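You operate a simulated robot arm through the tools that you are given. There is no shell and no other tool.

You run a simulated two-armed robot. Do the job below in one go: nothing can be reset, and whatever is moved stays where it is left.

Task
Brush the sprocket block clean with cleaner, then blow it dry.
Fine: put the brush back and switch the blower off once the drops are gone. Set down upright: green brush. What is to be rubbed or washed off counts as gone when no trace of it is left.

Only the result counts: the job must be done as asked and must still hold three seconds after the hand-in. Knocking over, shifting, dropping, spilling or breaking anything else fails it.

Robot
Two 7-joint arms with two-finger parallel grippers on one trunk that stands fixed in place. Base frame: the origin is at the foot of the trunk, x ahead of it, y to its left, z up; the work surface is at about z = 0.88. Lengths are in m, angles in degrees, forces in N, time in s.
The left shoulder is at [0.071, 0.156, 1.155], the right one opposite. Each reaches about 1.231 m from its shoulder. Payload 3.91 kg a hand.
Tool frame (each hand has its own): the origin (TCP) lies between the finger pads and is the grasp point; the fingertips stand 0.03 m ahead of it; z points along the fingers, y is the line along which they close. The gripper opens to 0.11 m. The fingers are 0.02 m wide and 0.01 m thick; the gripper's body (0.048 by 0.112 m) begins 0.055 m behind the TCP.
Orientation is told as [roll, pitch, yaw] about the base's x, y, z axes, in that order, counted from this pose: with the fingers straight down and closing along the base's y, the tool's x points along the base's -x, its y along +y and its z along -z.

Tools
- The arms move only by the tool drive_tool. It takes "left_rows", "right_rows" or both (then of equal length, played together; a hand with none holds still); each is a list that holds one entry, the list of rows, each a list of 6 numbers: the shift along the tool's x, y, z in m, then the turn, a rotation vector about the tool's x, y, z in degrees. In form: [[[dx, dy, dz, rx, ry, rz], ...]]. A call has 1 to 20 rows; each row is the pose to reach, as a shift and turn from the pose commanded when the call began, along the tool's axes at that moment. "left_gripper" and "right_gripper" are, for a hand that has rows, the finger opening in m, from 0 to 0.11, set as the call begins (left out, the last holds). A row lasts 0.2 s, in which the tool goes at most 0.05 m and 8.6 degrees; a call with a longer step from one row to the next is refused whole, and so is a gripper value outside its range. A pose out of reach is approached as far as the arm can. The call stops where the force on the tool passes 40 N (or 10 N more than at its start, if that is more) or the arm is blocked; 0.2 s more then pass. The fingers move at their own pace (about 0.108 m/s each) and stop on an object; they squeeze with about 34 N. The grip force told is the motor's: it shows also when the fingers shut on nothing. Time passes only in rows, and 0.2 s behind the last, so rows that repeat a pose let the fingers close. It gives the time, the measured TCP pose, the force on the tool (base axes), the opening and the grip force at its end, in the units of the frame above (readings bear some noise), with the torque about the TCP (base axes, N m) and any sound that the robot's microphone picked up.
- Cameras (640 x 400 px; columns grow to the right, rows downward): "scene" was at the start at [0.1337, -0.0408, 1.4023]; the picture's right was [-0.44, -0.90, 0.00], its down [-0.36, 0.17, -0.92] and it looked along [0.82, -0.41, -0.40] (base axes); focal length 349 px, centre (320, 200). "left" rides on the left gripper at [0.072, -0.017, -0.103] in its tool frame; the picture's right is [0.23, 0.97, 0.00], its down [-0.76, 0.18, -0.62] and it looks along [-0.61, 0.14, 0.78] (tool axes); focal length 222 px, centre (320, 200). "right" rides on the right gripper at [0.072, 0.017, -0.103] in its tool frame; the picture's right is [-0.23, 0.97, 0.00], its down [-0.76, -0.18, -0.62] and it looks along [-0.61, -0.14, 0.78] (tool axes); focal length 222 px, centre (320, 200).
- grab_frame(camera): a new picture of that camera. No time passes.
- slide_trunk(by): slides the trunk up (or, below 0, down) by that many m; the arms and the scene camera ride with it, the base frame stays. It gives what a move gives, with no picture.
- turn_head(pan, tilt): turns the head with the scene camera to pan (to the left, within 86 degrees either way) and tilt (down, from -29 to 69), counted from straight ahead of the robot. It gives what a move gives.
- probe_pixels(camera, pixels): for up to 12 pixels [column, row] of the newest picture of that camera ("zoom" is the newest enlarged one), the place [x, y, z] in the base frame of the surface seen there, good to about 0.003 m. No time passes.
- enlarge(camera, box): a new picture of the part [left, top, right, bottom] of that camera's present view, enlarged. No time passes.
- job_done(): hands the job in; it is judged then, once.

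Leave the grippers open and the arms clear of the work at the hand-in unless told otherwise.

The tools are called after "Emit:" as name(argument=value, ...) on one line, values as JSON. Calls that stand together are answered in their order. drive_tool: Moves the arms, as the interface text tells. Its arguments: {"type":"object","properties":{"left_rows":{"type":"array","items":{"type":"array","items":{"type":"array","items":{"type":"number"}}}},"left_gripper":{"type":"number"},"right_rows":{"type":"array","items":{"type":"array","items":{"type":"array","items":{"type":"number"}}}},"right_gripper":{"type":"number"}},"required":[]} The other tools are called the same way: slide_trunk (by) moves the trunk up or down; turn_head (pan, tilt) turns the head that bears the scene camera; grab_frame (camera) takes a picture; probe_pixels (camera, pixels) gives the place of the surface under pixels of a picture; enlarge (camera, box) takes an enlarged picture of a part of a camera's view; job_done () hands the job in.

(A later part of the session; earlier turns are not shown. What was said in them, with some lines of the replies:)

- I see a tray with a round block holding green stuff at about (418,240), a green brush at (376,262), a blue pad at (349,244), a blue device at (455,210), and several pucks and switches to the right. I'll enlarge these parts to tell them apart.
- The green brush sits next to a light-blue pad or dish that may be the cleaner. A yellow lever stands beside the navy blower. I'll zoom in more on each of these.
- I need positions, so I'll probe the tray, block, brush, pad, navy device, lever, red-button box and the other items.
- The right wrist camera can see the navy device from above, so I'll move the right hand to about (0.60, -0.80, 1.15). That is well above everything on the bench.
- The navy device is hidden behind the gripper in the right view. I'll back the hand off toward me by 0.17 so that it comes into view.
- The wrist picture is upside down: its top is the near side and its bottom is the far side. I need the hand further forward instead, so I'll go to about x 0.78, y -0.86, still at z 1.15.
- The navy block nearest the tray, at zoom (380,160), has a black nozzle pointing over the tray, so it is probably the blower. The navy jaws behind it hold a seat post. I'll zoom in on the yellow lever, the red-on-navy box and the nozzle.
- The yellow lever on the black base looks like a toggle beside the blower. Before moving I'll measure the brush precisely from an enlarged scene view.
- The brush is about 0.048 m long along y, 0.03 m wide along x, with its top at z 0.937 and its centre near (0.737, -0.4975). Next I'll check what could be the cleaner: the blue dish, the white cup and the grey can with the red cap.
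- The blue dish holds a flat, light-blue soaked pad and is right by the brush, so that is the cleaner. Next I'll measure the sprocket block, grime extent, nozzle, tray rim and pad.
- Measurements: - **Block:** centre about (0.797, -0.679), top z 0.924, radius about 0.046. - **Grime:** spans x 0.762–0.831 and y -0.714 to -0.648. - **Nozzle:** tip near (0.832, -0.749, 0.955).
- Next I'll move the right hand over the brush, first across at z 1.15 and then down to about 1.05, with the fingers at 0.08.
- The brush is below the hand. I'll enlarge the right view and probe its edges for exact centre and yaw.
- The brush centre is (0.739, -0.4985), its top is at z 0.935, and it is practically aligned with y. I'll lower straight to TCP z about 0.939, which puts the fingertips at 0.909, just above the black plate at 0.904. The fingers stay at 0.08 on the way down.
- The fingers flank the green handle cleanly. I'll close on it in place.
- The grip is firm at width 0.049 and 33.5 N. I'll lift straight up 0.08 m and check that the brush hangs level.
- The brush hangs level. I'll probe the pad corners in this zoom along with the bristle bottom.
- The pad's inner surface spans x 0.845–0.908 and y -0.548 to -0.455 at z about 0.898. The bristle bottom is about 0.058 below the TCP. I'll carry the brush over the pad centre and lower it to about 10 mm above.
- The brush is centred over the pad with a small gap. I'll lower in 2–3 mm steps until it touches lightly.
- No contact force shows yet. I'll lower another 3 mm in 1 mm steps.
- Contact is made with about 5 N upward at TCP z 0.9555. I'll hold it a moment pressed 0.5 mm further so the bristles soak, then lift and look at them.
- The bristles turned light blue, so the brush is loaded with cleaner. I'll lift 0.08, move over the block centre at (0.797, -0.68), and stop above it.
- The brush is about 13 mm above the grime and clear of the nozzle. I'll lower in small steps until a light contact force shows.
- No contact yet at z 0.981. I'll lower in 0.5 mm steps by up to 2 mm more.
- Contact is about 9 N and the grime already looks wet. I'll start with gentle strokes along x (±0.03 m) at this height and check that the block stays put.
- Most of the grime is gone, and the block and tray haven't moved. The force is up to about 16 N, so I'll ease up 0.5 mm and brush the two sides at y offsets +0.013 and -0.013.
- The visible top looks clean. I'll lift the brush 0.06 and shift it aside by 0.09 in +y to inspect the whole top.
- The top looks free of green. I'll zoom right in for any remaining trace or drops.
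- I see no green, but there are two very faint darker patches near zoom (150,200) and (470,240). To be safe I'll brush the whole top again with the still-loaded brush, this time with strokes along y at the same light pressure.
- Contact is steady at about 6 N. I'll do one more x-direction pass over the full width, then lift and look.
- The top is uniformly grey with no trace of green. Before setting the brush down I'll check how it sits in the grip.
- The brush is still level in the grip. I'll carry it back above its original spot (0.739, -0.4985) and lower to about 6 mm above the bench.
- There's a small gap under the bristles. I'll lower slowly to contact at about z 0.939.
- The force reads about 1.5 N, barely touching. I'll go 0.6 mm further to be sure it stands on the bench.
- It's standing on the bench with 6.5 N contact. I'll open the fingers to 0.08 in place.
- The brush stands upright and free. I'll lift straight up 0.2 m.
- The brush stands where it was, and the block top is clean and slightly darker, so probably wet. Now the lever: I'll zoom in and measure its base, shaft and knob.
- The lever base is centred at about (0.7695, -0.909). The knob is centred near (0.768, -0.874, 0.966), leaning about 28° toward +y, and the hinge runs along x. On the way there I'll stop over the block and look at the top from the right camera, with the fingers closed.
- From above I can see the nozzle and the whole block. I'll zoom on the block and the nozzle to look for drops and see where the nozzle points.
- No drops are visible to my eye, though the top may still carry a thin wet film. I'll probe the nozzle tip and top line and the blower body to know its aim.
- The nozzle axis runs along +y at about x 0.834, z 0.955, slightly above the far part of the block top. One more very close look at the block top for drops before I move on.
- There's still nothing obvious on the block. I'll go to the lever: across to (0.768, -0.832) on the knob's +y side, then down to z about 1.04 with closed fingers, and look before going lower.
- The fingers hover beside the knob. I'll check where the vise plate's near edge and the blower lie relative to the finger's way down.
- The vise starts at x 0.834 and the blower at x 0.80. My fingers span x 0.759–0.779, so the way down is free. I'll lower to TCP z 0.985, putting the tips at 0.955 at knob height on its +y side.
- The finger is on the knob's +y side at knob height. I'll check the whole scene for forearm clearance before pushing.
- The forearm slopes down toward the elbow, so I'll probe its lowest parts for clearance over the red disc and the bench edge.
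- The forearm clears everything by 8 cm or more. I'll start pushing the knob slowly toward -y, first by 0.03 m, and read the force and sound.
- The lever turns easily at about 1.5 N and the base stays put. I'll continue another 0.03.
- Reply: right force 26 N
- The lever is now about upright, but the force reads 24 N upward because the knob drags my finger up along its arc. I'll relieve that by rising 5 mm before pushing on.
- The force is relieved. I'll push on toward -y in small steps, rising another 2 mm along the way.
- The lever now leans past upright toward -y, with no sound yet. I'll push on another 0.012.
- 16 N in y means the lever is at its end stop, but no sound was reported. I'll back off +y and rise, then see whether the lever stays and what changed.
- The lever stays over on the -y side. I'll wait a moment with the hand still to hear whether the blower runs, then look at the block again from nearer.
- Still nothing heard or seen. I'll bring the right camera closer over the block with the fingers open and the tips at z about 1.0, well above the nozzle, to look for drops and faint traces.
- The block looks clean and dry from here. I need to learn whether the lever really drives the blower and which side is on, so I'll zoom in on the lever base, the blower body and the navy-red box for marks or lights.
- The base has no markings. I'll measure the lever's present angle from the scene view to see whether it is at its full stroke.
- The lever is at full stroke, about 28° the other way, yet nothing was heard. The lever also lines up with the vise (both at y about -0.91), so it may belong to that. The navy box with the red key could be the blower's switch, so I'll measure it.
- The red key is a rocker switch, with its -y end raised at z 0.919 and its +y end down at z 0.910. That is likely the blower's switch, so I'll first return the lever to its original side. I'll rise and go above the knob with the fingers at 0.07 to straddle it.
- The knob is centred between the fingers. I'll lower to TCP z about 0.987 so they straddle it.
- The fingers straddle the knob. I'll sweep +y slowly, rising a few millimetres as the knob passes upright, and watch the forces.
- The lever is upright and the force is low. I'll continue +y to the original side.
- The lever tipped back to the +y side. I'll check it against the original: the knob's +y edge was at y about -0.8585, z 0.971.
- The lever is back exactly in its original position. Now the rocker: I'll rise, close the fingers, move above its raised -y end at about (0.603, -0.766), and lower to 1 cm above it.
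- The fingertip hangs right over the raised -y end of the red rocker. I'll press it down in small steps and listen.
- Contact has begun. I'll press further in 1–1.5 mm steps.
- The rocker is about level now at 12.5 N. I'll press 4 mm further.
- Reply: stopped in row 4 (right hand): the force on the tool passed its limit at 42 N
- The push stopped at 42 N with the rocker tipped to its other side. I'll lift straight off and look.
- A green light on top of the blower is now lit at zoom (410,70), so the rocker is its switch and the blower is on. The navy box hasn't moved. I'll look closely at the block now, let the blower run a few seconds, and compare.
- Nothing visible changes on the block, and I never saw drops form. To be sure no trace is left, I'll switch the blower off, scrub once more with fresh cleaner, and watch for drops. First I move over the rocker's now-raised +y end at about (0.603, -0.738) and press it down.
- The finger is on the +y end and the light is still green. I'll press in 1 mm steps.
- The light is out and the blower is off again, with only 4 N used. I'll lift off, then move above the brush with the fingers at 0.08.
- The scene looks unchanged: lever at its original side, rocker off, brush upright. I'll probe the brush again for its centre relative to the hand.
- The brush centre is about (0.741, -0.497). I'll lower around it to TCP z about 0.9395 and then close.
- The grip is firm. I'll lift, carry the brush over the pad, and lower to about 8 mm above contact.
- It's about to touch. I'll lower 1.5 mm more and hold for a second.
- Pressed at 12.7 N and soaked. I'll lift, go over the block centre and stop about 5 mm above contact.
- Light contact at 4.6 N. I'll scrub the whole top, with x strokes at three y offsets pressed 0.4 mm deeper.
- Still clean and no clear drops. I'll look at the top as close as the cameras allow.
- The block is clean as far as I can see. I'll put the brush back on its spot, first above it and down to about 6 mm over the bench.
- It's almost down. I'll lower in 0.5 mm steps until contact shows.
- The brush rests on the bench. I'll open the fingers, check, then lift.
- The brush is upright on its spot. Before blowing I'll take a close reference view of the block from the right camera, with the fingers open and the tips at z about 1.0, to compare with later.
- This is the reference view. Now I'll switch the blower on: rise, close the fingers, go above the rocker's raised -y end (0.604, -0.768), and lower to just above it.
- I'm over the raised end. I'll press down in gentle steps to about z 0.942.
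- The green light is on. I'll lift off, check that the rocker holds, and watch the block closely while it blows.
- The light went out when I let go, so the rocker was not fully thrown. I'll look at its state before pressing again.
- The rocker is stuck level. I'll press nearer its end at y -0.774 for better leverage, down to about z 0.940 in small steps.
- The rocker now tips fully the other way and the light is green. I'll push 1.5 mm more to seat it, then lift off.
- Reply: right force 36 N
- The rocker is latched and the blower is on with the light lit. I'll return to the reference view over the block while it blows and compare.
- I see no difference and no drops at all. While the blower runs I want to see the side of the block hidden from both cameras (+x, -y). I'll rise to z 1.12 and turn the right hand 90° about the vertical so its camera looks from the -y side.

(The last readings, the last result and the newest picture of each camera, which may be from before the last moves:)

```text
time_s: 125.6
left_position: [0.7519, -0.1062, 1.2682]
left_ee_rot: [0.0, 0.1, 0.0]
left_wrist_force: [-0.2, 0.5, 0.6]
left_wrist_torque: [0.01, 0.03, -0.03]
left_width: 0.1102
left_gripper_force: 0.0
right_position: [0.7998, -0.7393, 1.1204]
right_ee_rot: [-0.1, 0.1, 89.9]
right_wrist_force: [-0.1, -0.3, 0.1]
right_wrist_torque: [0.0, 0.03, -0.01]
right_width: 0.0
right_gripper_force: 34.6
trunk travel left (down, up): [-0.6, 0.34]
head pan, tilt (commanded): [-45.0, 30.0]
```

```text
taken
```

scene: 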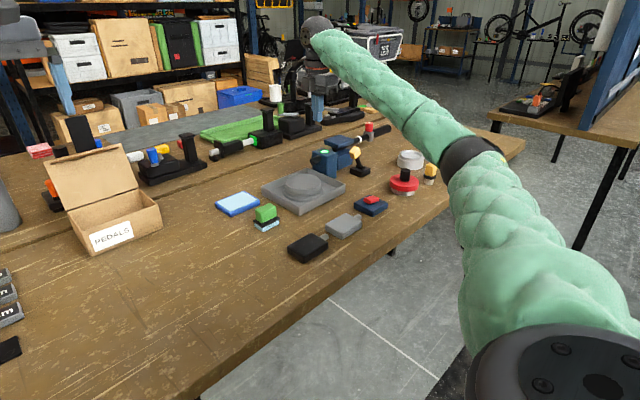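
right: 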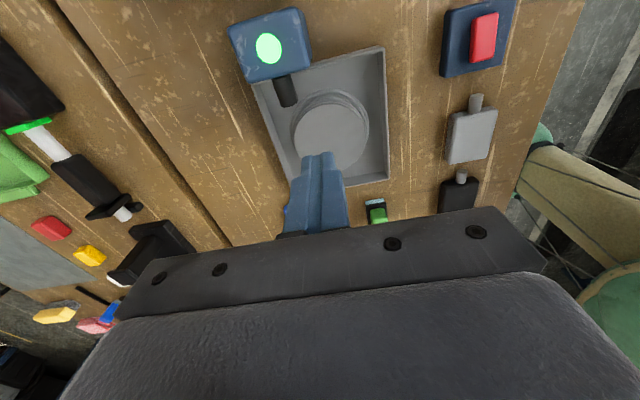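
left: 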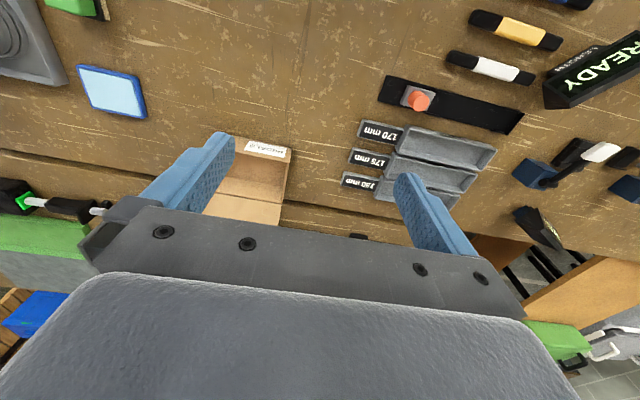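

The turn went fine. I'll zoom on the block from this side.

Emit:
enlarge(camera="right", box=[240, 40, 400, 190])

Emit:
enlarge(camera="right", box=[285, 85, 375, 155])

```text
2.67 times, centred on (320, 115) of right
```

zoom: 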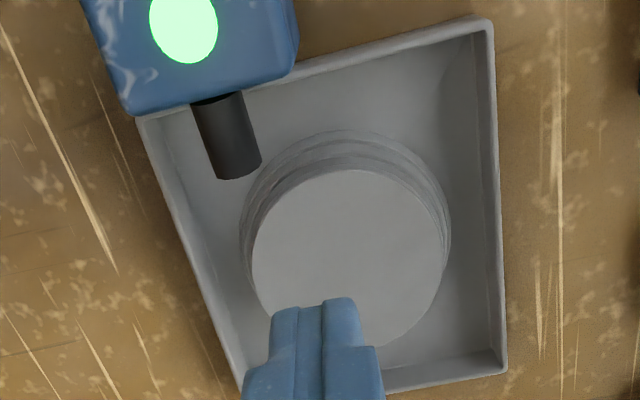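

```text
5.71 times, centred on (330, 120) of right
```

zoom: 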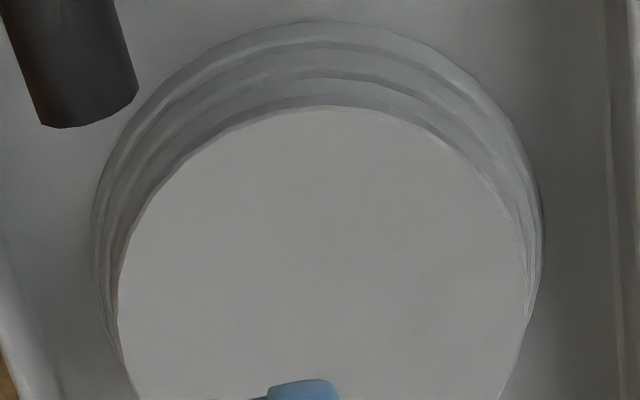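

The -y side is clean too. I'll turn 45° more and shift a little so the camera looks from the far +x side.

Emit:
drive_tool(right_rows=[[[0.004, -0.012, 0, 0, 0, -8], [0.008, -0.024, 0, 0, 0, -16], [0.012, -0.036, 0, 0, 0, -24], [0.016, -0.048, 0, 0, 0, -32], [0.02, -0.06, 0, 0, 0, -40], [0.02, -0.07, 0, 0, 0, -45], [0.02, -0.07, 0, 0, 0, -45]]])

Emit:
grab_frame(camera="right")

Emit:
enlarge(camera="right", box=[240, 60, 400, 200])

```text
time_s: 127.2
left_position: [0.7517, -0.1071, 1.2673]
left_ee_rot: [0.0, 0.0, 0.0]
left_wrist_force: [-0.6, 0.4, 0.1]
left_wrist_torque: [0.01, 0.0, 0.03]
left_width: 0.1098
left_gripper_force: 0.1
right_position: [0.8693, -0.761, 1.1206]
right_ee_rot: [-0.1, 0.2, 135.0]
right_wrist_force: [0.3, 0.8, -0.2]
right_wrist_torque: [0.0, -0.01, -0.03]
right_width: 0.0001
right_gripper_force: 34.0
trunk travel left (down, up): [-0.6, 0.34]
head pan, tilt (commanded): [-45.0, 30.0]
```

```text
taken
```

right: 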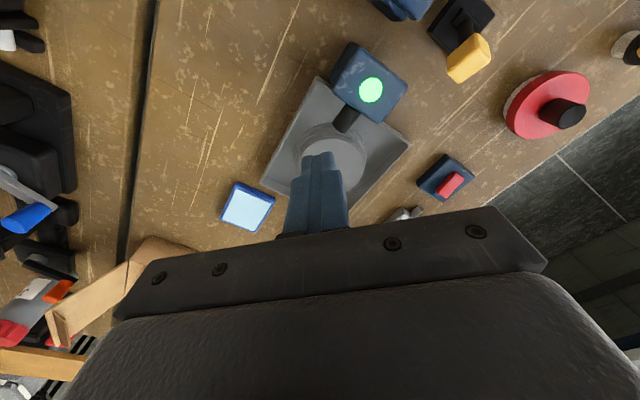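

```text
2.86 times, centred on (320, 130) of right
```

zoom: 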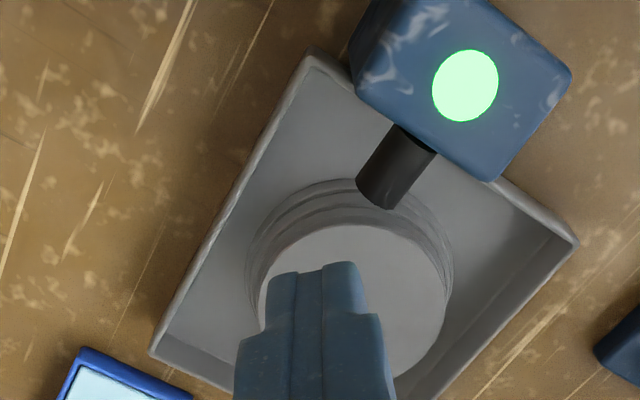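

All sides are clean. The blower has now run for about 9 s. I'll turn the hand back to its normal yaw, drifting back toward the switch, while it keeps blowing.

Emit:
drive_tool(right_rows=[[[-0.008, 0.0065, 0, 0, 0, 8.44], [-0.017, 0.013, 0, 0, 0, 16.88], [-0.025, 0.0195, 0, 0, 0, 25.3], [-0.0335, 0.026, 0, 0, 0, 33.75], [-0.042, 0.0327, 0, 0, 0, 42.2], [-0.05, 0.039, 0, 0, 0, 50.6], [-0.0586, 0.0457, 0, 0, 0, 59.06], [-0.067, 0.0523, 0, 0, 0, 67.5], [-0.0754, 0.0588, 0, 0, 0, 75.9], [-0.084, 0.0654, 0, 0, 0, 84.4], [-0.092, 0.072, 0, 0, 0, 92.8], [-0.1005, 0.0785, 0, 0, 0, 101.25], [-0.109, 0.085, 0, 0, 0, 109.7], [-0.117, 0.0915, 0, 0, 0, 118.1], [-0.1256, 0.098, 0, 0, 0, 126.6], [-0.134, 0.1046, 0, 0, 0, 135], [-0.134, 0.1046, 0, 0, 0, 135]]])

Emit:
enlarge(camera="scene", box=[260, 130, 420, 230])

Emit:
enlarge(camera="scene", box=[280, 160, 330, 200])

```text
time_s: 130.8
left_position: [0.7536, -0.1062, 1.2661]
left_ee_rot: [0.0, 0.0, 0.1]
left_wrist_force: [-0.2, -0.8, 0.2]
left_wrist_torque: [0.02, -0.03, 0.0]
left_width: 0.1102
left_gripper_force: 0.0
right_position: [0.6993, -0.7393, 1.1182]
right_ee_rot: [-0.1, -0.2, -0.1]
right_wrist_force: [0.3, 0.5, -0.5]
right_wrist_torque: [0.02, 0.01, -0.01]
right_width: 0.0001
right_gripper_force: 33.9
trunk travel left (down, up): [-0.6, 0.34]
head pan, tilt (commanded): [-45.0, 30.0]
```

```text
4.00 times, centred on (340, 180) of scene
```

zoom: 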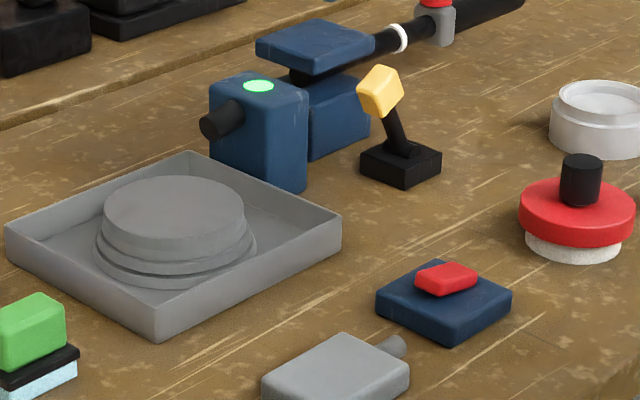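

```text
10.00 times, centred on (305, 180) of scene
```

zoom: 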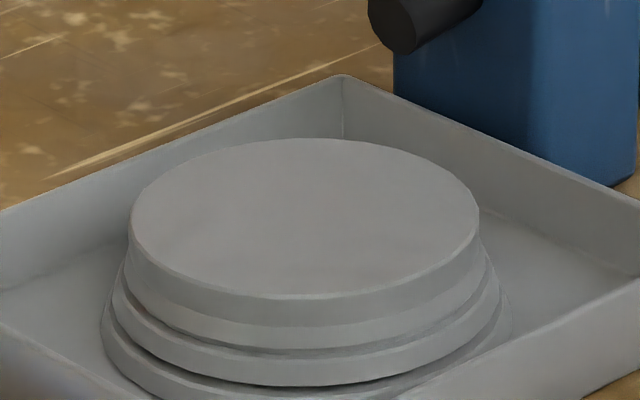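

The blower is still running at about 12 s. I'll let it blow another 12 s or so with the hand still, then check again.

Emit:
drive_tool(right_rows=[[[0, 0, 0, 0, 0, 0], [0, 0, 0, 0, 0, 0], [0, 0, 0, 0, 0, 0], [0, 0, 0, 0, 0, 0], [0, 0, 0, 0, 0, 0], [0, 0, 0, 0, 0, 0], [0, 0, 0, 0, 0, 0], [0, 0, 0, 0, 0, 0], [0, 0, 0, 0, 0, 0], [0, 0, 0, 0, 0, 0], [0, 0, 0, 0, 0, 0], [0, 0, 0, 0, 0, 0], [0, 0, 0, 0, 0, 0], [0, 0, 0, 0, 0, 0], [0, 0, 0, 0, 0, 0], [0, 0, 0, 0, 0, 0], [0, 0, 0, 0, 0, 0], [0, 0, 0, 0, 0, 0], [0, 0, 0, 0, 0, 0], [0, 0, 0, 0, 0, 0]]])

Emit:
drive_tool(right_rows=[[[0, 0, 0, 0, 0, 0], [0, 0, 0, 0, 0, 0], [0, 0, 0, 0, 0, 0], [0, 0, 0, 0, 0, 0], [0, 0, 0, 0, 0, 0], [0, 0, 0, 0, 0, 0], [0, 0, 0, 0, 0, 0], [0, 0, 0, 0, 0, 0], [0, 0, 0, 0, 0, 0], [0, 0, 0, 0, 0, 0], [0, 0, 0, 0, 0, 0], [0, 0, 0, 0, 0, 0], [0, 0, 0, 0, 0, 0], [0, 0, 0, 0, 0, 0], [0, 0, 0, 0, 0, 0], [0, 0, 0, 0, 0, 0], [0, 0, 0, 0, 0, 0], [0, 0, 0, 0, 0, 0], [0, 0, 0, 0, 0, 0], [0, 0, 0, 0, 0, 0]]])

Emit:
drive_tool(right_rows=[[[0, 0, 0, 0, 0, 0], [0, 0, 0, 0, 0, 0], [0, 0, 0, 0, 0, 0], [0, 0, 0, 0, 0, 0], [0, 0, 0, 0, 0, 0], [0, 0, 0, 0, 0, 0], [0, 0, 0, 0, 0, 0], [0, 0, 0, 0, 0, 0], [0, 0, 0, 0, 0, 0], [0, 0, 0, 0, 0, 0], [0, 0, 0, 0, 0, 0], [0, 0, 0, 0, 0, 0], [0, 0, 0, 0, 0, 0], [0, 0, 0, 0, 0, 0], [0, 0, 0, 0, 0, 0], [0, 0, 0, 0, 0, 0], [0, 0, 0, 0, 0, 0], [0, 0, 0, 0, 0, 0], [0, 0, 0, 0, 0, 0], [0, 0, 0, 0, 0, 0]]])

Emit:
enlarge(camera="scene", box=[285, 165, 325, 195])

Emit:
grab_frame(camera="scene")

```text
time_s: 135.0
left_position: [0.7514, -0.1069, 1.2666]
left_ee_rot: [0.0, 0.0, 0.0]
left_wrist_force: [-0.8, -0.5, 0.8]
left_wrist_torque: [0.01, 0.03, -0.03]
left_width: 0.1101
left_gripper_force: 0.1
right_position: [0.6996, -0.7397, 1.1198]
right_ee_rot: [-0.1, -0.2, -0.1]
right_wrist_force: [0.6, -0.6, -0.2]
right_wrist_torque: [0.05, -0.03, 0.01]
right_width: 0.0002
right_gripper_force: 33.5
trunk travel left (down, up): [-0.6, 0.34]
head pan, tilt (commanded): [-45.0, 30.0]
```

```text
time_s: 139.2
left_position: [0.7526, -0.1061, 1.2668]
left_ee_rot: [0.1, 0.0, 0.0]
left_wrist_force: [-0.5, 0.2, -0.8]
left_wrist_torque: [-0.01, -0.01, -0.02]
left_width: 0.1097
left_gripper_force: 0.1
right_position: [0.7, -0.7379, 1.1201]
right_ee_rot: [-0.1, -0.3, -0.1]
right_wrist_force: [-0.7, 0.1, -0.3]
right_wrist_torque: [0.02, -0.03, -0.03]
right_width: 0.0001
right_gripper_force: 34.4
trunk travel left (down, up): [-0.6, 0.34]
head pan, tilt (commanded): [-45.0, 30.0]
```

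```text
time_s: 143.4
left_position: [0.751, -0.1065, 1.2667]
left_ee_rot: [0.0, 0.0, 0.1]
left_wrist_force: [0.3, 0.3, 0.7]
left_wrist_torque: [0.02, -0.01, 0.02]
left_width: 0.11
left_gripper_force: 0.1
right_position: [0.7007, -0.7399, 1.1197]
right_ee_rot: [0.0, -0.2, -0.1]
right_wrist_force: [-0.1, -1.1, -0.1]
right_wrist_torque: [0.01, -0.04, 0.01]
right_width: 0.0
right_gripper_force: 34.3
trunk travel left (down, up): [-0.6, 0.34]
head pan, tilt (commanded): [-45.0, 30.0]
```

```text
13.33 times, centred on (305, 180) of scene
```

zoom: 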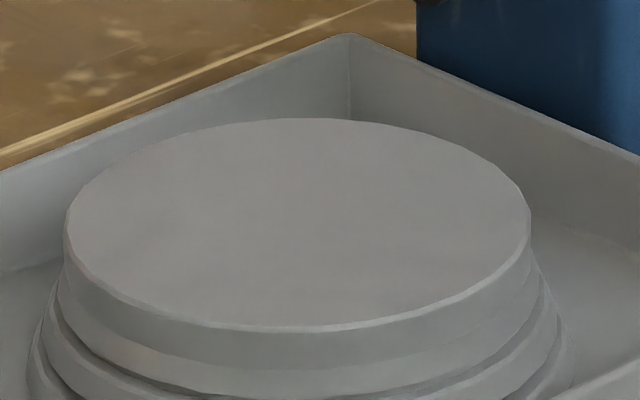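

```text
taken
```

scene: 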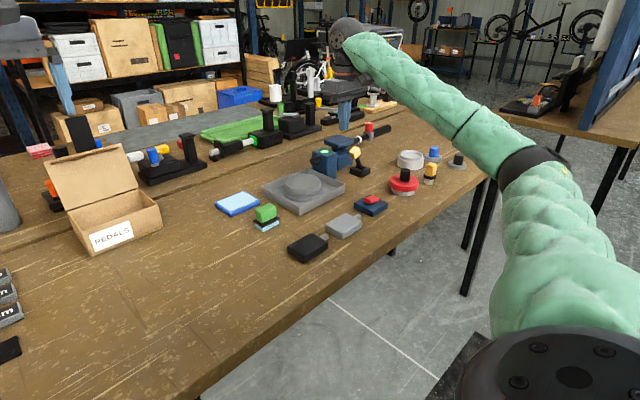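

It has blown for about 25 s and the block is clean with no drops anywhere. I'll switch the blower off: over the rocker's raised +y end (0.604, -0.735), then down.

Emit:
drive_tool(right_rows=[[[0.035, 0.002, 0, 0, 0, 0], [0.07, 0.003, 0, 0, 0, 0], [0.096, 0.0045, 0, 0, 0, 0], [0.096, 0.0045, 0.04, 0, 0, 0], [0.096, 0.0045, 0.08, 0, 0, 0], [0.096, 0.0045, 0.12, 0, 0, 0], [0.096, 0.0045, 0.15, 0, 0, 0], [0.096, 0.0045, 0.164, 0, 0, 0], [0.096, 0.0045, 0.164, 0, 0, 0]]])

Emit:
enlarge(camera="scene", box=[300, 140, 410, 225])

```text
time_s: 145.4
left_position: [0.7514, -0.1073, 1.2662]
left_ee_rot: [0.0, 0.1, -0.1]
left_wrist_force: [-0.2, 0.3, 0.3]
left_wrist_torque: [-0.04, 0.01, 0.01]
left_width: 0.1099
left_gripper_force: 0.0
right_position: [0.6056, -0.7347, 0.9546]
right_ee_rot: [-0.1, -0.2, -0.1]
right_wrist_force: [-0.7, -0.1, 0.3]
right_wrist_torque: [-0.02, 0.03, 0.02]
right_width: 0.0
right_gripper_force: 34.8
trunk travel left (down, up): [-0.6, 0.34]
head pan, tilt (commanded): [-45.0, 30.0]
```

```text
4.71 times, centred on (355, 182) of scene
```

zoom: 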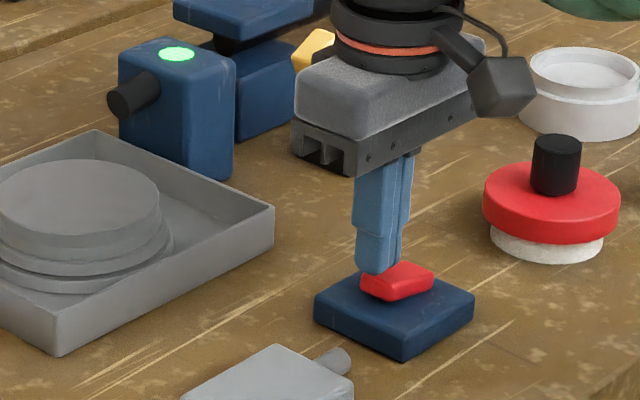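

I'm over the +y end with the light still green. I'll press down gently in steps to about z 0.942.

Emit:
drive_tool(right_rows=[[[0, 0, 0.004, 0, 0, 0], [0, 0, 0.007, 0, 0, 0], [0, 0, 0.009, 0, 0, 0], [0, 0, 0.011, 0, 0, 0], [0, 0, 0.0125, 0, 0, 0], [0, 0, 0.0135, 0, 0, 0], [0, 0, 0.0135, 0, 0, 0]]])

Emit:
enlarge(camera="scene", box=[300, 140, 410, 225])

```text
time_s: 147.0
left_position: [0.7517, -0.1072, 1.267]
left_ee_rot: [0.0, 0.0, 0.0]
left_wrist_force: [0.3, -0.5, -0.2]
left_wrist_torque: [0.02, 0.0, 0.02]
left_width: 0.11
left_gripper_force: 0.0
right_position: [0.6056, -0.7353, 0.9429]
right_ee_rot: [-0.1, -0.2, 0.0]
right_wrist_force: [0.1, 1.2, 3.3]
right_wrist_torque: [0.02, 0.03, -0.04]
right_width: 0.0003
right_gripper_force: 34.1
trunk travel left (down, up): [-0.6, 0.34]
head pan, tilt (commanded): [-45.0, 30.0]
```

```text
4.71 times, centred on (355, 182) of scene
```

zoom: 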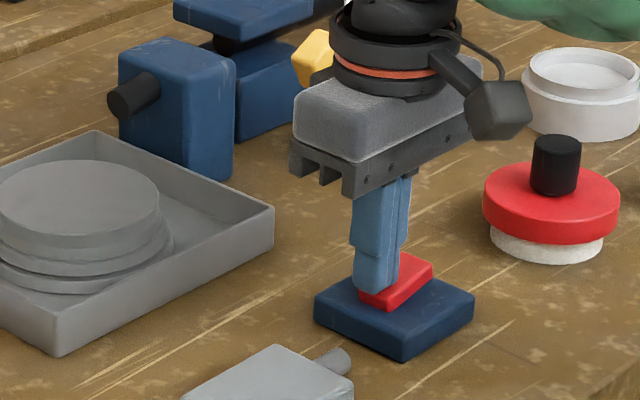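

The light is out and the rocker is tipped back. I'll press 1.5 mm further to seat it fully, then lift off.

Emit:
drive_tool(right_rows=[[[0, 0, 0.0007, 0, 0, 0], [0, 0, 0.0014, 0, 0, 0], [0, 0, 0.0014, 0, 0, 0]]])

Emit:
drive_tool(right_rows=[[[0, 0, -0.01, 0, 0, 0], [0, 0, -0.04, 0, 0, 0], [0, 0, -0.08, 0, 0, 0], [0, 0, -0.12, 0, 0, 0], [0, 0, -0.16, 0, 0, 0], [0, 0, -0.2, 0, 0, 0], [0, 0, -0.2, 0, 0, 0]]])

Emit:
enlarge(camera="scene", box=[345, 185, 400, 220])

Emit:
enlarge(camera="scene", box=[210, 120, 430, 260])

```text
time_s: 147.8
left_position: [0.7515, -0.1058, 1.2678]
left_ee_rot: [-0.1, 0.0, 0.1]
left_wrist_force: [-0.1, 0.6, -0.1]
left_wrist_torque: [-0.02, -0.04, 0.01]
left_width: 0.11
left_gripper_force: 0.2
right_position: [0.6064, -0.7349, 0.9418]
right_ee_rot: [-0.3, -0.3, 0.0]
right_wrist_force: [3.4, -4.7, 15.4]
right_wrist_torque: [-0.23, -0.08, 0.01]
right_width: 0.0
right_gripper_force: 34.0
trunk travel left (down, up): [-0.6, 0.34]
head pan, tilt (commanded): [-45.0, 30.0]
```

```text
time_s: 149.4
left_position: [0.7516, -0.107, 1.2671]
left_ee_rot: [0.0, 0.0, -0.1]
left_wrist_force: [0.0, -0.2, 0.1]
left_wrist_torque: [0.01, 0.07, 0.0]
left_width: 0.11
left_gripper_force: 0.1
right_position: [0.605, -0.7346, 1.1411]
right_ee_rot: [0.0, -0.2, -0.1]
right_wrist_force: [-0.2, 0.5, 0.5]
right_wrist_torque: [0.02, 0.02, -0.04]
right_width: 0.0
right_gripper_force: 33.8
trunk travel left (down, up): [-0.6, 0.34]
head pan, tilt (commanded): [-45.0, 30.0]
```

```text
11.43 times, centred on (372, 202) of scene
```

zoom: 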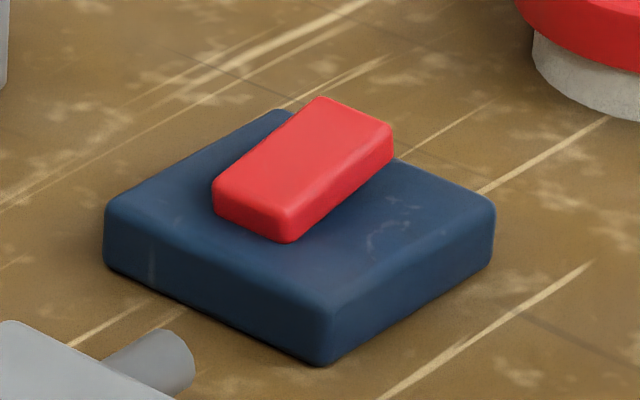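

```text
2.86 times, centred on (320, 190) of scene
```

zoom: 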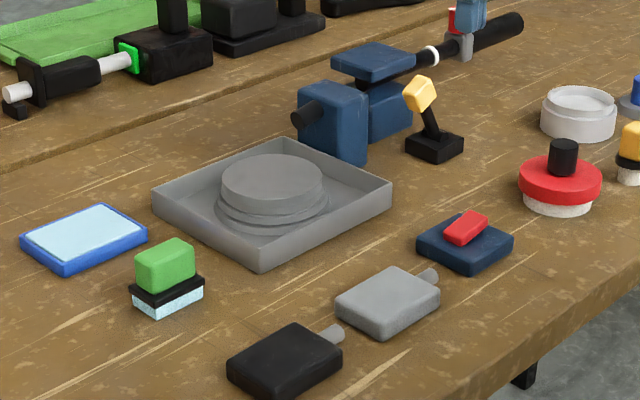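

The blower is off, the rocker is in its original position, and everything else is in place. I'll open the right gripper, raise the arm clear, turn the head back to the starting view, and compare with the first pictures.

Emit:
drive_tool(right_rows=[[[0.01, 0.0, -0.03, 0, 0, 0], [0.02, 0.02, -0.06, 0, 0, 0], [0.03, 0.05, -0.07, 0, 0, 0], [0.04, 0.09, -0.07, 0, 0, 0], [0.05, 0.125, -0.07, 0, 0, 0], [0.05, 0.125, -0.07, 0, 0, 0]]], right_gripper=0.11)

Emit:
turn_head(pan=-26.2, tilt=23.3)

Emit:
grab_frame(camera="scene")

Emit:
enlarge(camera="scene", box=[370, 210, 470, 272])

Emit:
enlarge(camera="scene", box=[320, 170, 480, 320])

Emit:
enlarge(camera="scene", box=[460, 160, 640, 290])

```text
time_s: 150.8
left_position: [0.7523, -0.1085, 1.265]
left_ee_rot: [0.1, 0.2, -0.1]
left_wrist_force: [-0.3, -0.4, -0.2]
left_wrist_torque: [0.02, 0.03, -0.01]
left_width: 0.1103
left_gripper_force: 0.0
right_position: [0.5549, -0.6124, 1.2086]
right_ee_rot: [0.0, -0.2, -0.2]
right_wrist_force: [0.9, 0.5, 1.0]
right_wrist_torque: [0.0, 0.01, -0.02]
right_width: 0.1097
right_gripper_force: 0.0
trunk travel left (down, up): [-0.6, 0.34]
head pan, tilt (commanded): [-45.0, 30.0]
```

```text
time_s: 151.6
left_position: [0.7528, -0.1062, 1.2664]
left_ee_rot: [0.0, 0.0, 0.0]
left_wrist_force: [1.0, -0.2, 0.2]
left_wrist_torque: [0.04, -0.04, 0.02]
left_width: 0.1098
left_gripper_force: 0.0
right_position: [0.5544, -0.6094, 1.2093]
right_ee_rot: [-0.1, -0.2, -0.1]
right_wrist_force: [0.4, -1.1, 0.4]
right_wrist_torque: [0.0, 0.01, 0.0]
right_width: 0.1099
right_gripper_force: 0.0
trunk travel left (down, up): [-0.6, 0.34]
head pan, tilt (commanded): [-26.2, 23.3]
```

```text
taken
```

scene: 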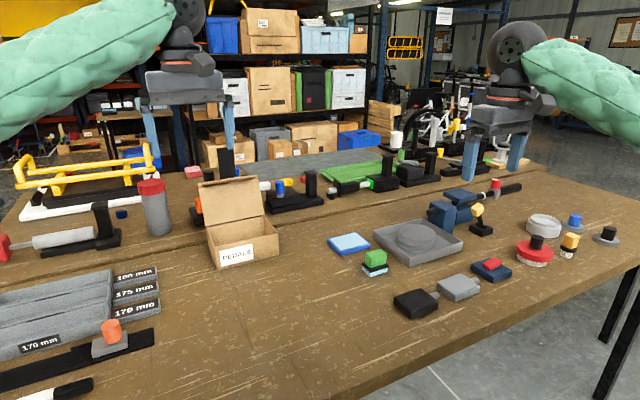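

```text
6.40 times, centred on (420, 241) of scene
```

zoom: 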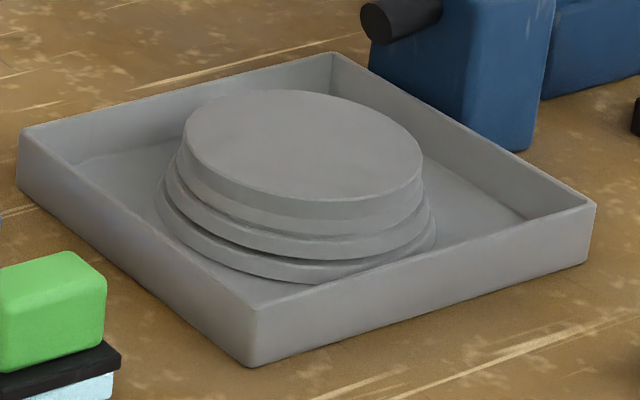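

```text
2.67 times, centred on (400, 245) of scene
```

zoom: 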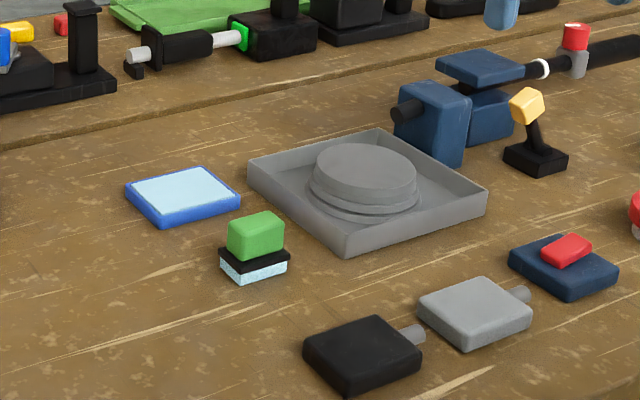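

```text
3.08 times, centred on (550, 225) of scene
```

zoom: 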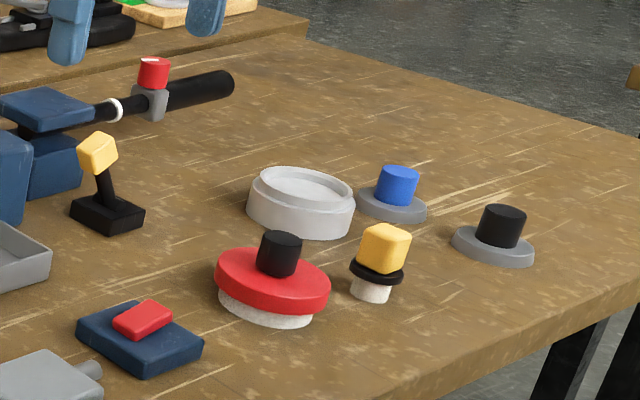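

The final check against the first pictures shows:
- **Block:** clean on all sides, no green and no drops.
- **Brush:** standing upright in its place.
- **Blower:** light out, rocker back at its original tilt.
- **Lever and everything else:** where they started.
- **Arms:** both grippers open and clear of the work.

I never actually saw drops form on the block, but I blew it for about 25 s after the last brushing. I'm handing the job in.

Emit:
job_done()

```text
The job is handed in.
```

I brushed the sprocket block clean with cleaner, blew it dry and handed the job in. I never saw any drops on the block, so I could not watch them dry off.

- **Block:** I scrubbed the top in two rounds with the soaked brush. The green grime was gone after the first round, and views from all sides showed no trace left.
- **Drying:** The blower ran for about 25 s after the last brushing. That was my way of covering any wetness the pictures did not show.
- **Blower:** It is off, with its light out and its rocker switch back at its starting tilt.
- **Brush:** It stands upright on its original spot, within about 3 mm.
- **Lever:** I first took the yellow lever by the vise for the blower switch and threw it. It had no effect I could see or hear, and I returned it to its starting position.

Nothing else appeared to have moved when I compared the bench with the first pictures. Both grippers are open and the arms are clear.
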